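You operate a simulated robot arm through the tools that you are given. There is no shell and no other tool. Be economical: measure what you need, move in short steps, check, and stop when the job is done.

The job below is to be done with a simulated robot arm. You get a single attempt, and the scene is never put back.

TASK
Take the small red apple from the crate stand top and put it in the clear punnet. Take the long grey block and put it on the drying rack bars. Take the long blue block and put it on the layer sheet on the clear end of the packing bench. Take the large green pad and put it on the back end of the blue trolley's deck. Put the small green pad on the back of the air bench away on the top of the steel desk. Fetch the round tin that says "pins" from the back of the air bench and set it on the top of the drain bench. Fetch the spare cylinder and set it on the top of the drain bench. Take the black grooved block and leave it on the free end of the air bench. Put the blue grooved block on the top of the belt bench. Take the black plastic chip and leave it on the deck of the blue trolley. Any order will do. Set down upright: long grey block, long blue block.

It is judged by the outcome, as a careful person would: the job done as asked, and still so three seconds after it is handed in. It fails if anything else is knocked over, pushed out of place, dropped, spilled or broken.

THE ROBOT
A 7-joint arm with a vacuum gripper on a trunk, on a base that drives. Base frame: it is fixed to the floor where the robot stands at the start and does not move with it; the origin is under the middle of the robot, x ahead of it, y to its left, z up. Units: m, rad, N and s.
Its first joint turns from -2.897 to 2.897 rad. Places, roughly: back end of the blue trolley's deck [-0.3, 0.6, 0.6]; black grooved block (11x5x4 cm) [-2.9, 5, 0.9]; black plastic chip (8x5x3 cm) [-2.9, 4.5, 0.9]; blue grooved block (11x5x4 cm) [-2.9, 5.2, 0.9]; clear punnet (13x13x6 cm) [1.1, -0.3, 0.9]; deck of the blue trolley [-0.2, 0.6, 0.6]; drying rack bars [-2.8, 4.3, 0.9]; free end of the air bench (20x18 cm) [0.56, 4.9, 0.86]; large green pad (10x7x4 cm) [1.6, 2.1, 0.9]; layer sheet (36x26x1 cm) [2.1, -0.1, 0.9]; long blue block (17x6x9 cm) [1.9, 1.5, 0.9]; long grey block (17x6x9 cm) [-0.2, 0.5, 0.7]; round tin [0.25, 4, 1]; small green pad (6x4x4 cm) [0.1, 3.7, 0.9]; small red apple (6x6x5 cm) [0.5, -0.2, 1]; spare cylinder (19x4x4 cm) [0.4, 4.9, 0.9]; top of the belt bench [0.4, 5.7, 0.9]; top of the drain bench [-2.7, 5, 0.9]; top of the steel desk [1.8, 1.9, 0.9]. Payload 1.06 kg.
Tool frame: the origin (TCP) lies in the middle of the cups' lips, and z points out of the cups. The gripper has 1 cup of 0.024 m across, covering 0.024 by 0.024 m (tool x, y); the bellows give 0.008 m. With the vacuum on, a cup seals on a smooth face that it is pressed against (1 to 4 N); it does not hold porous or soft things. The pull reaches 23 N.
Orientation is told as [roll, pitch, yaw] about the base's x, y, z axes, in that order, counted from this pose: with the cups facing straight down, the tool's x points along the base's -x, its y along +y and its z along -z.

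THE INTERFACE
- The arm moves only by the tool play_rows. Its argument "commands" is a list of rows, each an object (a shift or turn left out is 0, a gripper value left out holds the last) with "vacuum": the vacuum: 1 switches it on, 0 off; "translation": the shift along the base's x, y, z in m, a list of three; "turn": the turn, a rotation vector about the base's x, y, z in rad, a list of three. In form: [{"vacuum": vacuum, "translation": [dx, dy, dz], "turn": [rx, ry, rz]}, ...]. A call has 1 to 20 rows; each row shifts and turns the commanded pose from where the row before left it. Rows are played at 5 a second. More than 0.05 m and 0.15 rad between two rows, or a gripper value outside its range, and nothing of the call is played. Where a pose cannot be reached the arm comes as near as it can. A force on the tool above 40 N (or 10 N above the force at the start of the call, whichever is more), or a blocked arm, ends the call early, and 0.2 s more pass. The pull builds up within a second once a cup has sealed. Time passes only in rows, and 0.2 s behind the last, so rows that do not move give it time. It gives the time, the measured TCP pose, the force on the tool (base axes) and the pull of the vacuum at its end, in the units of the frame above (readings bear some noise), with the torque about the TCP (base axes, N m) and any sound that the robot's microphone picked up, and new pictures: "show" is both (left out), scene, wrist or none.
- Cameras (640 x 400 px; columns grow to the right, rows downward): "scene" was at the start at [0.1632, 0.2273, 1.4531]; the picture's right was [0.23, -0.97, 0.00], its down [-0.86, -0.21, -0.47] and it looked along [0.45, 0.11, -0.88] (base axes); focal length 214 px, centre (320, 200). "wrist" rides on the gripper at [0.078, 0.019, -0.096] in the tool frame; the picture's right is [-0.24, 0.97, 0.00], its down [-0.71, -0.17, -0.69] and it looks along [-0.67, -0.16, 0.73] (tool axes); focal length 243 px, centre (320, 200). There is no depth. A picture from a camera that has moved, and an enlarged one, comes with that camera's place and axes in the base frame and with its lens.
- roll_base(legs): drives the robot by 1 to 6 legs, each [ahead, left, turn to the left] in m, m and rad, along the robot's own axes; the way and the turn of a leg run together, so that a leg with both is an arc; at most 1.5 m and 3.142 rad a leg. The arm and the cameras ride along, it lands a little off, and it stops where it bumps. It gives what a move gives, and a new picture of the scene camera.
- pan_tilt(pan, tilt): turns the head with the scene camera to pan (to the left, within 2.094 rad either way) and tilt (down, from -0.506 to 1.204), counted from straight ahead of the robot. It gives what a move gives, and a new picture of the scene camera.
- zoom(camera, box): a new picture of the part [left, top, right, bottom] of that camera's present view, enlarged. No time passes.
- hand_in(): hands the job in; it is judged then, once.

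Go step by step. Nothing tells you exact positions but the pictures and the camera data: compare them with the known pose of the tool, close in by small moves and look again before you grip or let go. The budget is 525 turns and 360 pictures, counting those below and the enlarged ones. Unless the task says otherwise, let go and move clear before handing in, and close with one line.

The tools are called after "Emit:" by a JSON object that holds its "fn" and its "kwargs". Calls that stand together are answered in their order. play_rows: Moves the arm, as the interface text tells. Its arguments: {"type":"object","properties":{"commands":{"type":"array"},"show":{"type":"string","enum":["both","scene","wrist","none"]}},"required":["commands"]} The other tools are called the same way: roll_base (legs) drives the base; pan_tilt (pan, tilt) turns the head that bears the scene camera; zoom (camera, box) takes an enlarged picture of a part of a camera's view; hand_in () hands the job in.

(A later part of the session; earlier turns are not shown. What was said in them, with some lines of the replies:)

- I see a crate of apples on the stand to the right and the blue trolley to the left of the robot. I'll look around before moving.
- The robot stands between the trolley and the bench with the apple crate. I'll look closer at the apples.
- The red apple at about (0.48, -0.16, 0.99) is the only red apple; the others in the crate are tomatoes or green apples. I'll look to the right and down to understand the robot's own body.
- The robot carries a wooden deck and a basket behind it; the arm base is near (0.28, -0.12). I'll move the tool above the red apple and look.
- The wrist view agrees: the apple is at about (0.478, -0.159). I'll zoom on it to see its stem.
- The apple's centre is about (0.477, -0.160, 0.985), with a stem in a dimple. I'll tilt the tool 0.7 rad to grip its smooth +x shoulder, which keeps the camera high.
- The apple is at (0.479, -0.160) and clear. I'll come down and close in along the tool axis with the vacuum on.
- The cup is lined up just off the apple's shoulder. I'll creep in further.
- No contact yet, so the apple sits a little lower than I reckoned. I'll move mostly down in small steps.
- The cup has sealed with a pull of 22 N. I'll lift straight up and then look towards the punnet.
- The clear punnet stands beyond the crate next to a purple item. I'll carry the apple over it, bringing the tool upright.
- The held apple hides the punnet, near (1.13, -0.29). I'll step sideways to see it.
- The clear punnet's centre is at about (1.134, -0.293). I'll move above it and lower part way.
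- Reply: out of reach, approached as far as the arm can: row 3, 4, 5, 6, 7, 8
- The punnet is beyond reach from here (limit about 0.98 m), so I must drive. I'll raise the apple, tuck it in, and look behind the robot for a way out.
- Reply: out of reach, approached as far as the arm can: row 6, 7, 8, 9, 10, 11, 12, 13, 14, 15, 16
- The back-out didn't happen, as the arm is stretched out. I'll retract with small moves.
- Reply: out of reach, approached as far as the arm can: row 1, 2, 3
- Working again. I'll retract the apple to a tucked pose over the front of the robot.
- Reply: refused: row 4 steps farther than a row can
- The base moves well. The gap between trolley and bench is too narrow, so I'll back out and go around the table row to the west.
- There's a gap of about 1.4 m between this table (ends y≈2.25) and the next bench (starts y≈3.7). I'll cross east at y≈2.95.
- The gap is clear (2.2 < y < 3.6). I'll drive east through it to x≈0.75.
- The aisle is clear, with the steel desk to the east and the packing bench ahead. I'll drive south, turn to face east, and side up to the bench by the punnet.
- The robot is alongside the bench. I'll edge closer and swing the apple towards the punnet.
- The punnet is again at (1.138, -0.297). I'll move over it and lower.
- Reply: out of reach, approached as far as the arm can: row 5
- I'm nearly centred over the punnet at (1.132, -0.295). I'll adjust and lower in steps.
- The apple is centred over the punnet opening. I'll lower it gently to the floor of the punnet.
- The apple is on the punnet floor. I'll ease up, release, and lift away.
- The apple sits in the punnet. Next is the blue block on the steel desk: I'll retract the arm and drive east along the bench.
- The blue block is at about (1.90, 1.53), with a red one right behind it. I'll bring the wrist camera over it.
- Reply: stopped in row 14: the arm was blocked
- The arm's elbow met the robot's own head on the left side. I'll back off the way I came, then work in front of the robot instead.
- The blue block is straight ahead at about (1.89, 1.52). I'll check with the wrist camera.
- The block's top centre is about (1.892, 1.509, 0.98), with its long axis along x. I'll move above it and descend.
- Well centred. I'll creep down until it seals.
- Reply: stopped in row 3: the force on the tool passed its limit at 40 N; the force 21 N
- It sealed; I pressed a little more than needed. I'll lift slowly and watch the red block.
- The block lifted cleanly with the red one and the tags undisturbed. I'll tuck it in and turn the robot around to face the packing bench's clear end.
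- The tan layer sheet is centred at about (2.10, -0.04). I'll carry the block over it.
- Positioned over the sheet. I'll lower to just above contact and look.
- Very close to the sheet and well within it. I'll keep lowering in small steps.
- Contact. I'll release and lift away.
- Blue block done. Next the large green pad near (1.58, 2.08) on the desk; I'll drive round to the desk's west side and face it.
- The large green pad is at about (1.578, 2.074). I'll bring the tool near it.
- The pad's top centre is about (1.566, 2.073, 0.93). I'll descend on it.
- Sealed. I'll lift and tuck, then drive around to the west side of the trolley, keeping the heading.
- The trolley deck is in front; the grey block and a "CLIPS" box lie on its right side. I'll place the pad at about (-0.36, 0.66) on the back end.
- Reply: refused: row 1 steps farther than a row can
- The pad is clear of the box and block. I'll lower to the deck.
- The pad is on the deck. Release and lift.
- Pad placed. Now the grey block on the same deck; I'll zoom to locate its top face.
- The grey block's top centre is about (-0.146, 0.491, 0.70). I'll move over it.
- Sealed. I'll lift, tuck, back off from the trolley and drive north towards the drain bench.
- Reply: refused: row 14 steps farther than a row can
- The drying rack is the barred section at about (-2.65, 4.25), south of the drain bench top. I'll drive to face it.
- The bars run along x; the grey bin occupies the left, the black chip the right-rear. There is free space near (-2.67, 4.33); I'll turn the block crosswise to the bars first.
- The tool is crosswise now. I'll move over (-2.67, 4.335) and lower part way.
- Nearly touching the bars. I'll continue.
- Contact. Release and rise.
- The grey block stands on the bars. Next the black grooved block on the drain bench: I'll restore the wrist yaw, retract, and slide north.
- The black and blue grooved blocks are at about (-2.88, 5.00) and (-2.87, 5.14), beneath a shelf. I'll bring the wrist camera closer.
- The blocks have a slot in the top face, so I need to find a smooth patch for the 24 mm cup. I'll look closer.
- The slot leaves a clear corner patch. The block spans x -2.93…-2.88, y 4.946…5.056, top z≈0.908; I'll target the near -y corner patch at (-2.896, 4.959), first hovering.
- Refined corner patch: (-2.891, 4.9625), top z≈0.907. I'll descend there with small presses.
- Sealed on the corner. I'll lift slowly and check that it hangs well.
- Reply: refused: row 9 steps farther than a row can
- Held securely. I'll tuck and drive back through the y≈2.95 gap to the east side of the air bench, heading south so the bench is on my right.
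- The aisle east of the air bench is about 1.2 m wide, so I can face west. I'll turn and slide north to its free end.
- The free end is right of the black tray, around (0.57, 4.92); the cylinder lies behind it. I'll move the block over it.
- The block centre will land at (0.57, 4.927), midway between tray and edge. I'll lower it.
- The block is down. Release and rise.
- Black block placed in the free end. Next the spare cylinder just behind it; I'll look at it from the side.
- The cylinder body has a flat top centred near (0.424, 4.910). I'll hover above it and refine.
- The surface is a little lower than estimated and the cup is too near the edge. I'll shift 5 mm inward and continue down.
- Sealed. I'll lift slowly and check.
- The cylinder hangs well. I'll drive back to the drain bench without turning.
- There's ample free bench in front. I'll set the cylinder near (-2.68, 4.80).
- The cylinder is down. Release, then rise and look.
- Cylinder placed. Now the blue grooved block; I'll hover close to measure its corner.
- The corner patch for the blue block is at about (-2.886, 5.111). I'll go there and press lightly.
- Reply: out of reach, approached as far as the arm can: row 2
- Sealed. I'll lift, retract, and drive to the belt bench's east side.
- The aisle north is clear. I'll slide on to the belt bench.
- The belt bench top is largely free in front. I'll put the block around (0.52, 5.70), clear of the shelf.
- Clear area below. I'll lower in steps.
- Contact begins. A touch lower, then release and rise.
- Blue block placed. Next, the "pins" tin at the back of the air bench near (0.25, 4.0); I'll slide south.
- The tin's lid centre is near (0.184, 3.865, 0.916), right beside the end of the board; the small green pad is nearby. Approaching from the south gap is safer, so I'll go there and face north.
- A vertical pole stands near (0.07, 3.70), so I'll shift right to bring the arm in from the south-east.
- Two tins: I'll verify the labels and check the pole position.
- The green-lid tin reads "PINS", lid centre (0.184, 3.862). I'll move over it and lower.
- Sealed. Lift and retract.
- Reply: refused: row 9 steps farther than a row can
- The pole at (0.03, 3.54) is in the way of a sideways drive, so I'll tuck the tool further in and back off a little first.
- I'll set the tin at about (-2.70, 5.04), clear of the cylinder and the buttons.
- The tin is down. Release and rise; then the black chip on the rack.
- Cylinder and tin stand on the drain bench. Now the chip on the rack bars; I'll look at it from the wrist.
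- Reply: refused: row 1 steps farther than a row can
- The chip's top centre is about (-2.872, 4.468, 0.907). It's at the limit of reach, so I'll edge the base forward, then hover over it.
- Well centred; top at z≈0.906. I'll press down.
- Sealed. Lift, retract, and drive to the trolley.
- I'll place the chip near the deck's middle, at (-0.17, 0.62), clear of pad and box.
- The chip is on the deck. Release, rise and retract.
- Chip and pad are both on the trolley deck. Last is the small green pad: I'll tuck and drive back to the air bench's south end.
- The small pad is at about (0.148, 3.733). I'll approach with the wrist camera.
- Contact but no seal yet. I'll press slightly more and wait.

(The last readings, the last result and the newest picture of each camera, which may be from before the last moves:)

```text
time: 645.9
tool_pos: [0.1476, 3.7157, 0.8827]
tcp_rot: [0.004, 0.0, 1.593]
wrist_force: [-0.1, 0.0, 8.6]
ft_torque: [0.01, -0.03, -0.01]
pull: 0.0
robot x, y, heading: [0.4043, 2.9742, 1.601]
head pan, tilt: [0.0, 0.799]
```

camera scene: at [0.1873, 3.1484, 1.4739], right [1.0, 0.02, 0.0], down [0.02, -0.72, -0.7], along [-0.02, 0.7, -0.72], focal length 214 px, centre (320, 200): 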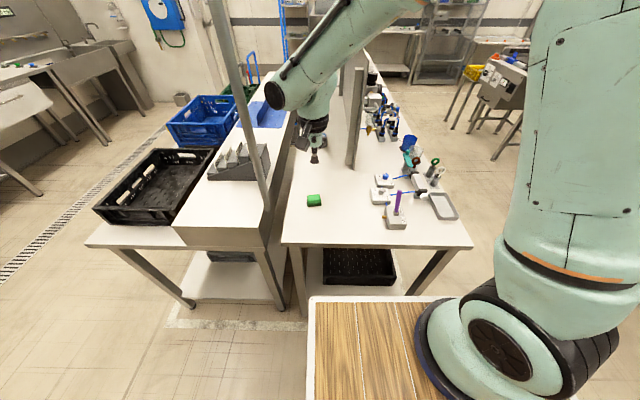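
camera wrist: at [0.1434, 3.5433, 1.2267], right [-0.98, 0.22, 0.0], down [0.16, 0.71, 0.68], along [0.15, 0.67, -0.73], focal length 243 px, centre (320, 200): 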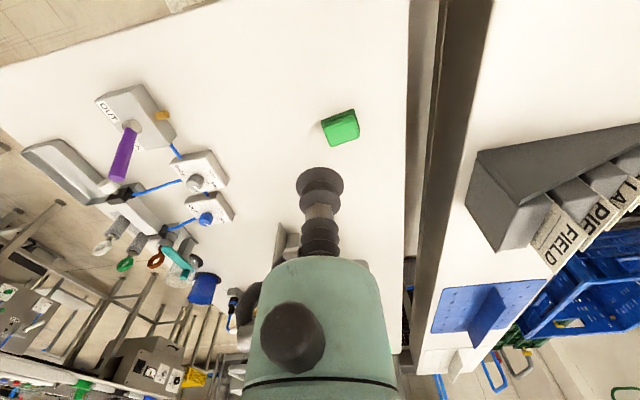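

The cup overlapped the pad's rounded near edge: the true centre is about (0.149, 3.723). I'll lift off, shift 7 mm, and press again.

Emit:
{"fn": "play_rows", "kwargs": {"commands": [{"translation": [0, 0, 0.012]}, {"translation": [0, 0, 0.006]}, {"translation": [0.002, 0.0075, 0]}, {"translation": [0, 0, -0.01]}, {}], "show": "none"}}

Emit:
{"fn": "zoom", "kwargs": {"camera": "wrist", "box": [240, 100, 400, 220]}}

```text
time: 647.1
tool_pos: [0.1486, 3.7228, 0.8905]
tcp_rot: [0.004, -0.002, 1.592]
wrist_force: [-0.8, 0.0, 3.0]
ft_torque: [-0.01, 0.0, 0.02]
pull: 23.5
robot x, y, heading: [0.3998, 2.9695, 1.594]
head pan, tilt: [0.0, 0.799]
```

```text
3.33 times, centred on (320, 160) of wrist
camera zoom: at [0.1333, 3.645, 0.986], right [-0.98, 0.22, 0.0], down [0.16, 0.71, 0.68], along [0.15, 0.67, -0.73], focal length 809 px, centre (320, 333)
```

zoom: 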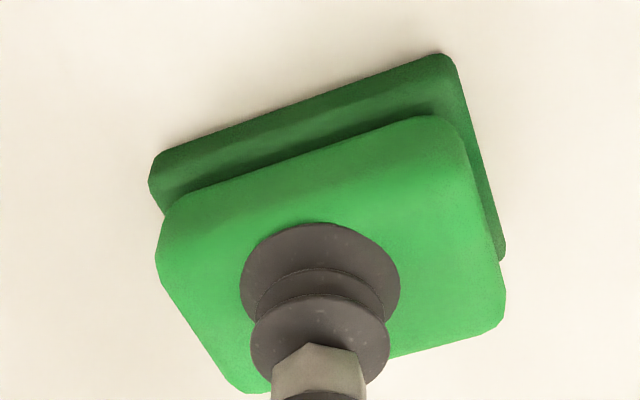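

Sealed now. I'll lift, retract, and drive to the west side of the steel desk.

Emit:
{"fn": "play_rows", "kwargs": {"commands": [{"translation": [0, 0, 0.008]}, {"translation": [0, 0, 0.025]}, {"translation": [0, 0, 0.045]}, {"translation": [0, 0, 0.045]}, {"translation": [0, 0, 0.045]}, {"translation": [0.03, -0.025, 0.03]}, {"translation": [0.03, -0.025, 0.03]}, {"translation": [0.035, -0.025, 0.025]}, {"translation": [0.035, -0.025, 0.025]}, {"translation": [0.04, -0.025, 0.015]}, {"translation": [0.04, -0.025, 0.015]}, {"translation": [0.04, -0.025, 0.015]}, {"translation": [0.04, -0.025, 0.01]}, {"translation": [0.03, -0.03, 0.0]}, {"translation": [0.01, -0.03, 0.0]}, {"translation": [0.0, -0.03, 0.0]}], "show": "scene"}}

Emit:
{"fn": "roll_base", "kwargs": {"legs": [[0, 0, -1.597], [0.5, 0, 0], [0, -0.85, 0]]}}

Emit:
{"fn": "pan_tilt", "kwargs": {"pan": 0.0, "tilt": 0.8}}

```text
time: 650.5
tool_pos: [0.4809, 3.4329, 1.2247]
tcp_rot: [0.003, -0.001, 1.593]
wrist_force: [1.0, 0.5, 0.5]
ft_torque: [0.0, 0.0, 0.03]
pull: 23.5
robot x, y, heading: [0.4023, 2.9707, 1.595]
head pan, tilt: [0.0, 0.799]
camera scene: at [0.1873, 3.1489, 1.4739], right [1.0, 0.02, 0.0], down [0.02, -0.72, -0.7], along [-0.02, 0.7, -0.72], focal length 214 px, centre (320, 200)
```

scene: 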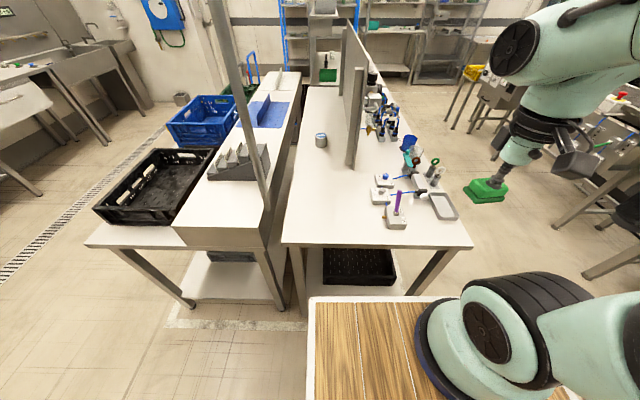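

```text
time: 661.5
tool_pos: [1.3518, 2.0113, 1.2242]
tcp_rot: [0.002, 0.001, -0.012]
wrist_force: [-0.7, 0.0, 0.5]
ft_torque: [0.0, -0.03, 0.01]
pull: 22.8
robot x, y, heading: [0.8908, 2.1124, -0.012]
head pan, tilt: [0.0, 0.799]
camera scene: at [1.0759, 2.3175, 1.4739], right [-0.01, -1.0, 0.0], down [-0.72, 0.01, -0.7], along [0.7, -0.01, -0.72], focal length 214 px, centre (320, 200)
```

scene: 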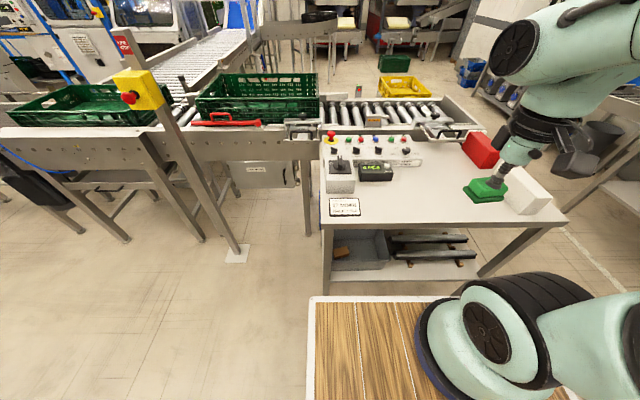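

```text
time: 662.1
tool_pos: [1.3518, 2.0122, 1.2239]
tcp_rot: [0.004, 0.0, -0.015]
wrist_force: [-0.5, -0.1, -0.6]
ft_torque: [-0.03, 0.03, -0.04]
pull: 23.8
robot x, y, heading: [0.8939, 2.1074, -0.008]
head pan, tilt: [0.0, 0.799]
camera scene: at [1.0759, 2.3175, 1.4739], right [-0.01, -1.0, 0.0], down [-0.72, 0.01, -0.7], along [0.7, -0.01, -0.72], focal length 214 px, centre (320, 200)
```

scene: 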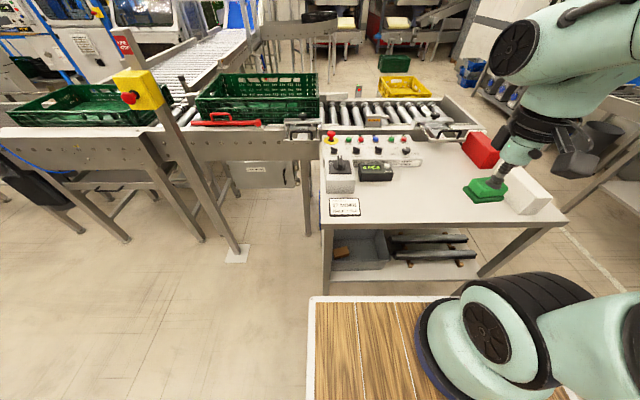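

I'll place the pad on the open desk top near (1.65, 1.93).

Emit:
{"fn": "play_rows", "kwargs": {"commands": [{"translation": [0.043, -0.012, -0.01]}, {"translation": [0.043, -0.012, -0.01]}, {"translation": [0.043, -0.012, -0.01]}, {"translation": [0.043, -0.012, -0.01]}, {"translation": [0.043, -0.012, -0.01]}, {"translation": [0.043, -0.012, -0.01]}, {"translation": [0.04, -0.01, -0.01]}, {"translation": [0, 0, -0.045]}, {"translation": [0, 0, -0.045]}, {"translation": [0, 0, -0.045]}, {"translation": [0, 0, -0.03]}, {}], "show": "both"}}

```text
time: 664.7
tool_pos: [1.6504, 1.9296, 0.9887]
tcp_rot: [0.004, -0.001, -0.015]
wrist_force: [0.5, 0.0, 0.7]
ft_torque: [0.0, -0.01, 0.01]
pull: 22.7
robot x, y, heading: [0.8929, 2.1062, -0.012]
head pan, tilt: [0.0, 0.799]
camera scene: at [1.0759, 2.3175, 1.4739], right [-0.01, -1.0, 0.0], down [-0.72, 0.01, -0.7], along [0.7, -0.01, -0.72], focal length 214 px, centre (320, 200)
camera wrist: at [1.5723, 1.9494, 1.0839], right [0.25, 0.97, 0.0], down [0.71, -0.18, 0.68], along [0.66, -0.17, -0.73], focal length 243 px, centre (320, 200)
```

scene: 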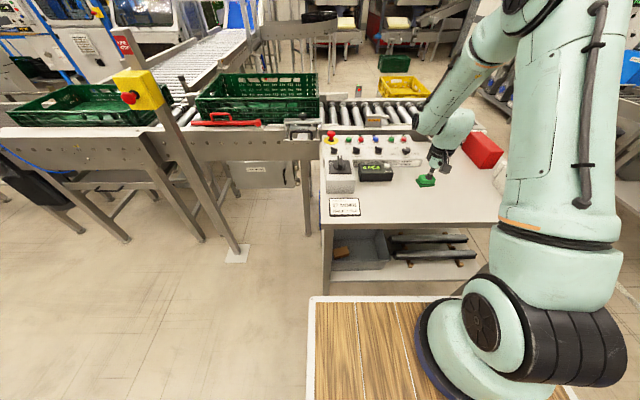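
wrist: 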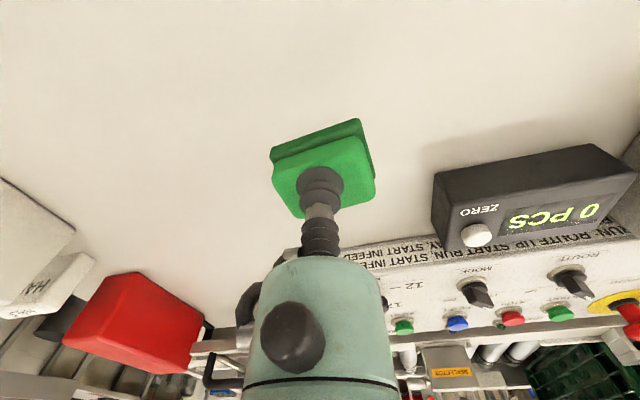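

Emit:
{"fn": "play_rows", "kwargs": {"commands": [{"translation": [-0.03, 0, -0.02]}, {"translation": [0, 0, -0.03]}, {}], "show": "none"}}

Emit:
{"fn": "play_rows", "kwargs": {"commands": [{"translation": [0, 0, -0.007]}, {}], "show": "none"}}

Emit:
{"fn": "play_rows", "kwargs": {"commands": [{"translation": [0, 0, -0.004]}, {}], "show": "none"}}

```text
time: 665.5
tool_pos: [1.6189, 1.9289, 0.9393]
tcp_rot: [0.005, -0.002, -0.016]
wrist_force: [-0.2, 1.1, -0.2]
ft_torque: [0.01, 0.03, 0.01]
pull: 23.2
robot x, y, heading: [0.8922, 2.1111, -0.012]
head pan, tilt: [0.0, 0.799]
```

```text
time: 666.1
tool_pos: [1.6198, 1.9285, 0.9327]
tcp_rot: [0.003, 0.001, -0.016]
wrist_force: [0.3, 0.6, 0.4]
ft_torque: [0.01, 0.01, -0.04]
pull: 23.5
robot x, y, heading: [0.8922, 2.1084, -0.01]
head pan, tilt: [0.0, 0.799]
```

```text
time: 666.7
tool_pos: [1.6194, 1.9307, 0.9286]
tcp_rot: [0.002, -0.001, -0.014]
wrist_force: [0.7, 0.6, 13.6]
ft_torque: [-0.07, -0.03, 0.02]
pull: 23.1
robot x, y, heading: [0.8938, 2.1039, -0.012]
head pan, tilt: [0.0, 0.799]
```

The pad is on the desk. Release, rise and retract.

Emit:
{"fn": "play_rows", "kwargs": {"commands": [{"translation": [0, 0, 0.002]}, {"vacuum": 0}, {}, {}, {}, {"translation": [0, 0, 0.008]}, {"translation": [0, 0, 0.03]}, {"translation": [0, 0, 0.045]}, {"translation": [0, 0, 0.045]}, {"translation": [-0.03, 0, 0.035]}, {"translation": [-0.035, 0, 0.03]}, {"translation": [-0.035, 0, 0.03]}, {"translation": [-0.035, 0, 0.03]}, {"translation": [-0.035, 0, 0.03]}, {"translation": [-0.035, 0, 0.01]}], "show": "scene"}}

Emit:
{"fn": "zoom", "kwargs": {"camera": "scene", "box": [310, 110, 570, 240]}}

```text
time: 669.9
tool_pos: [1.4154, 1.9301, 1.2223]
tcp_rot: [0.002, 0.002, -0.014]
wrist_force: [1.0, -0.3, 0.3]
ft_torque: [0.01, 0.0, 0.02]
pull: 0.1
robot x, y, heading: [0.8935, 2.1113, -0.013]
head pan, tilt: [0.0, 0.799]
camera scene: at [1.0766, 2.3175, 1.4739], right [-0.01, -1.0, 0.0], down [-0.72, 0.01, -0.7], along [0.7, -0.01, -0.72], focal length 214 px, centre (320, 200)
```

scene: 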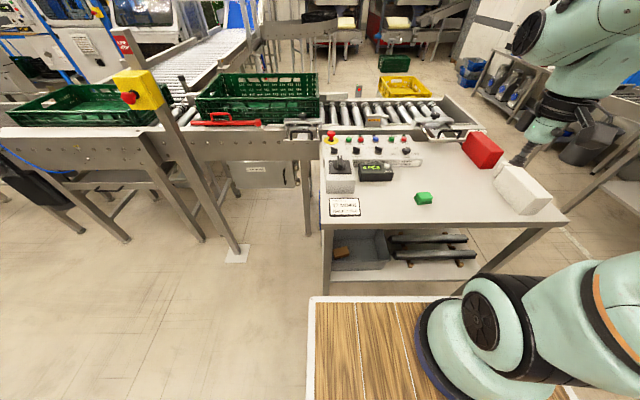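

```text
2.46 times, centred on (440, 175) of scene
camera zoom: at [1.0766, 2.3175, 1.4739], right [-0.01, -1.0, 0.0], down [-0.72, 0.01, -0.7], along [0.7, -0.01, -0.72], focal length 528 px, centre (25, 262)
```

zoom: 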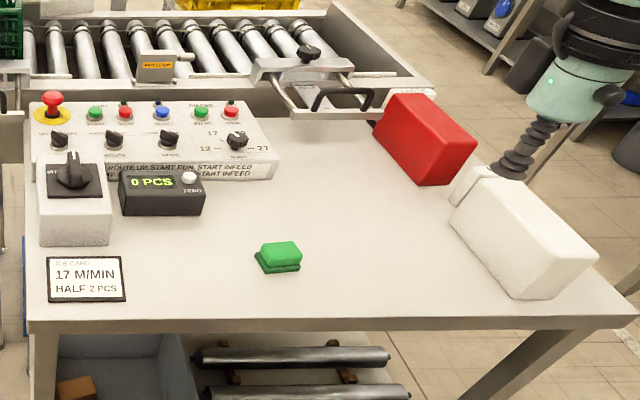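

All ten items are in place: the small pad rests on the desk, and nothing else visible here is disturbed. The gripper is empty and clear, so I'll hand in.

Emit:
{"fn": "hand_in", "kwargs": {}}

```text
The job is handed in.
```

All ten items were moved to the places you asked for, with both long blocks set down upright, and I saw nothing else knocked over or pushed out of place before handing in.
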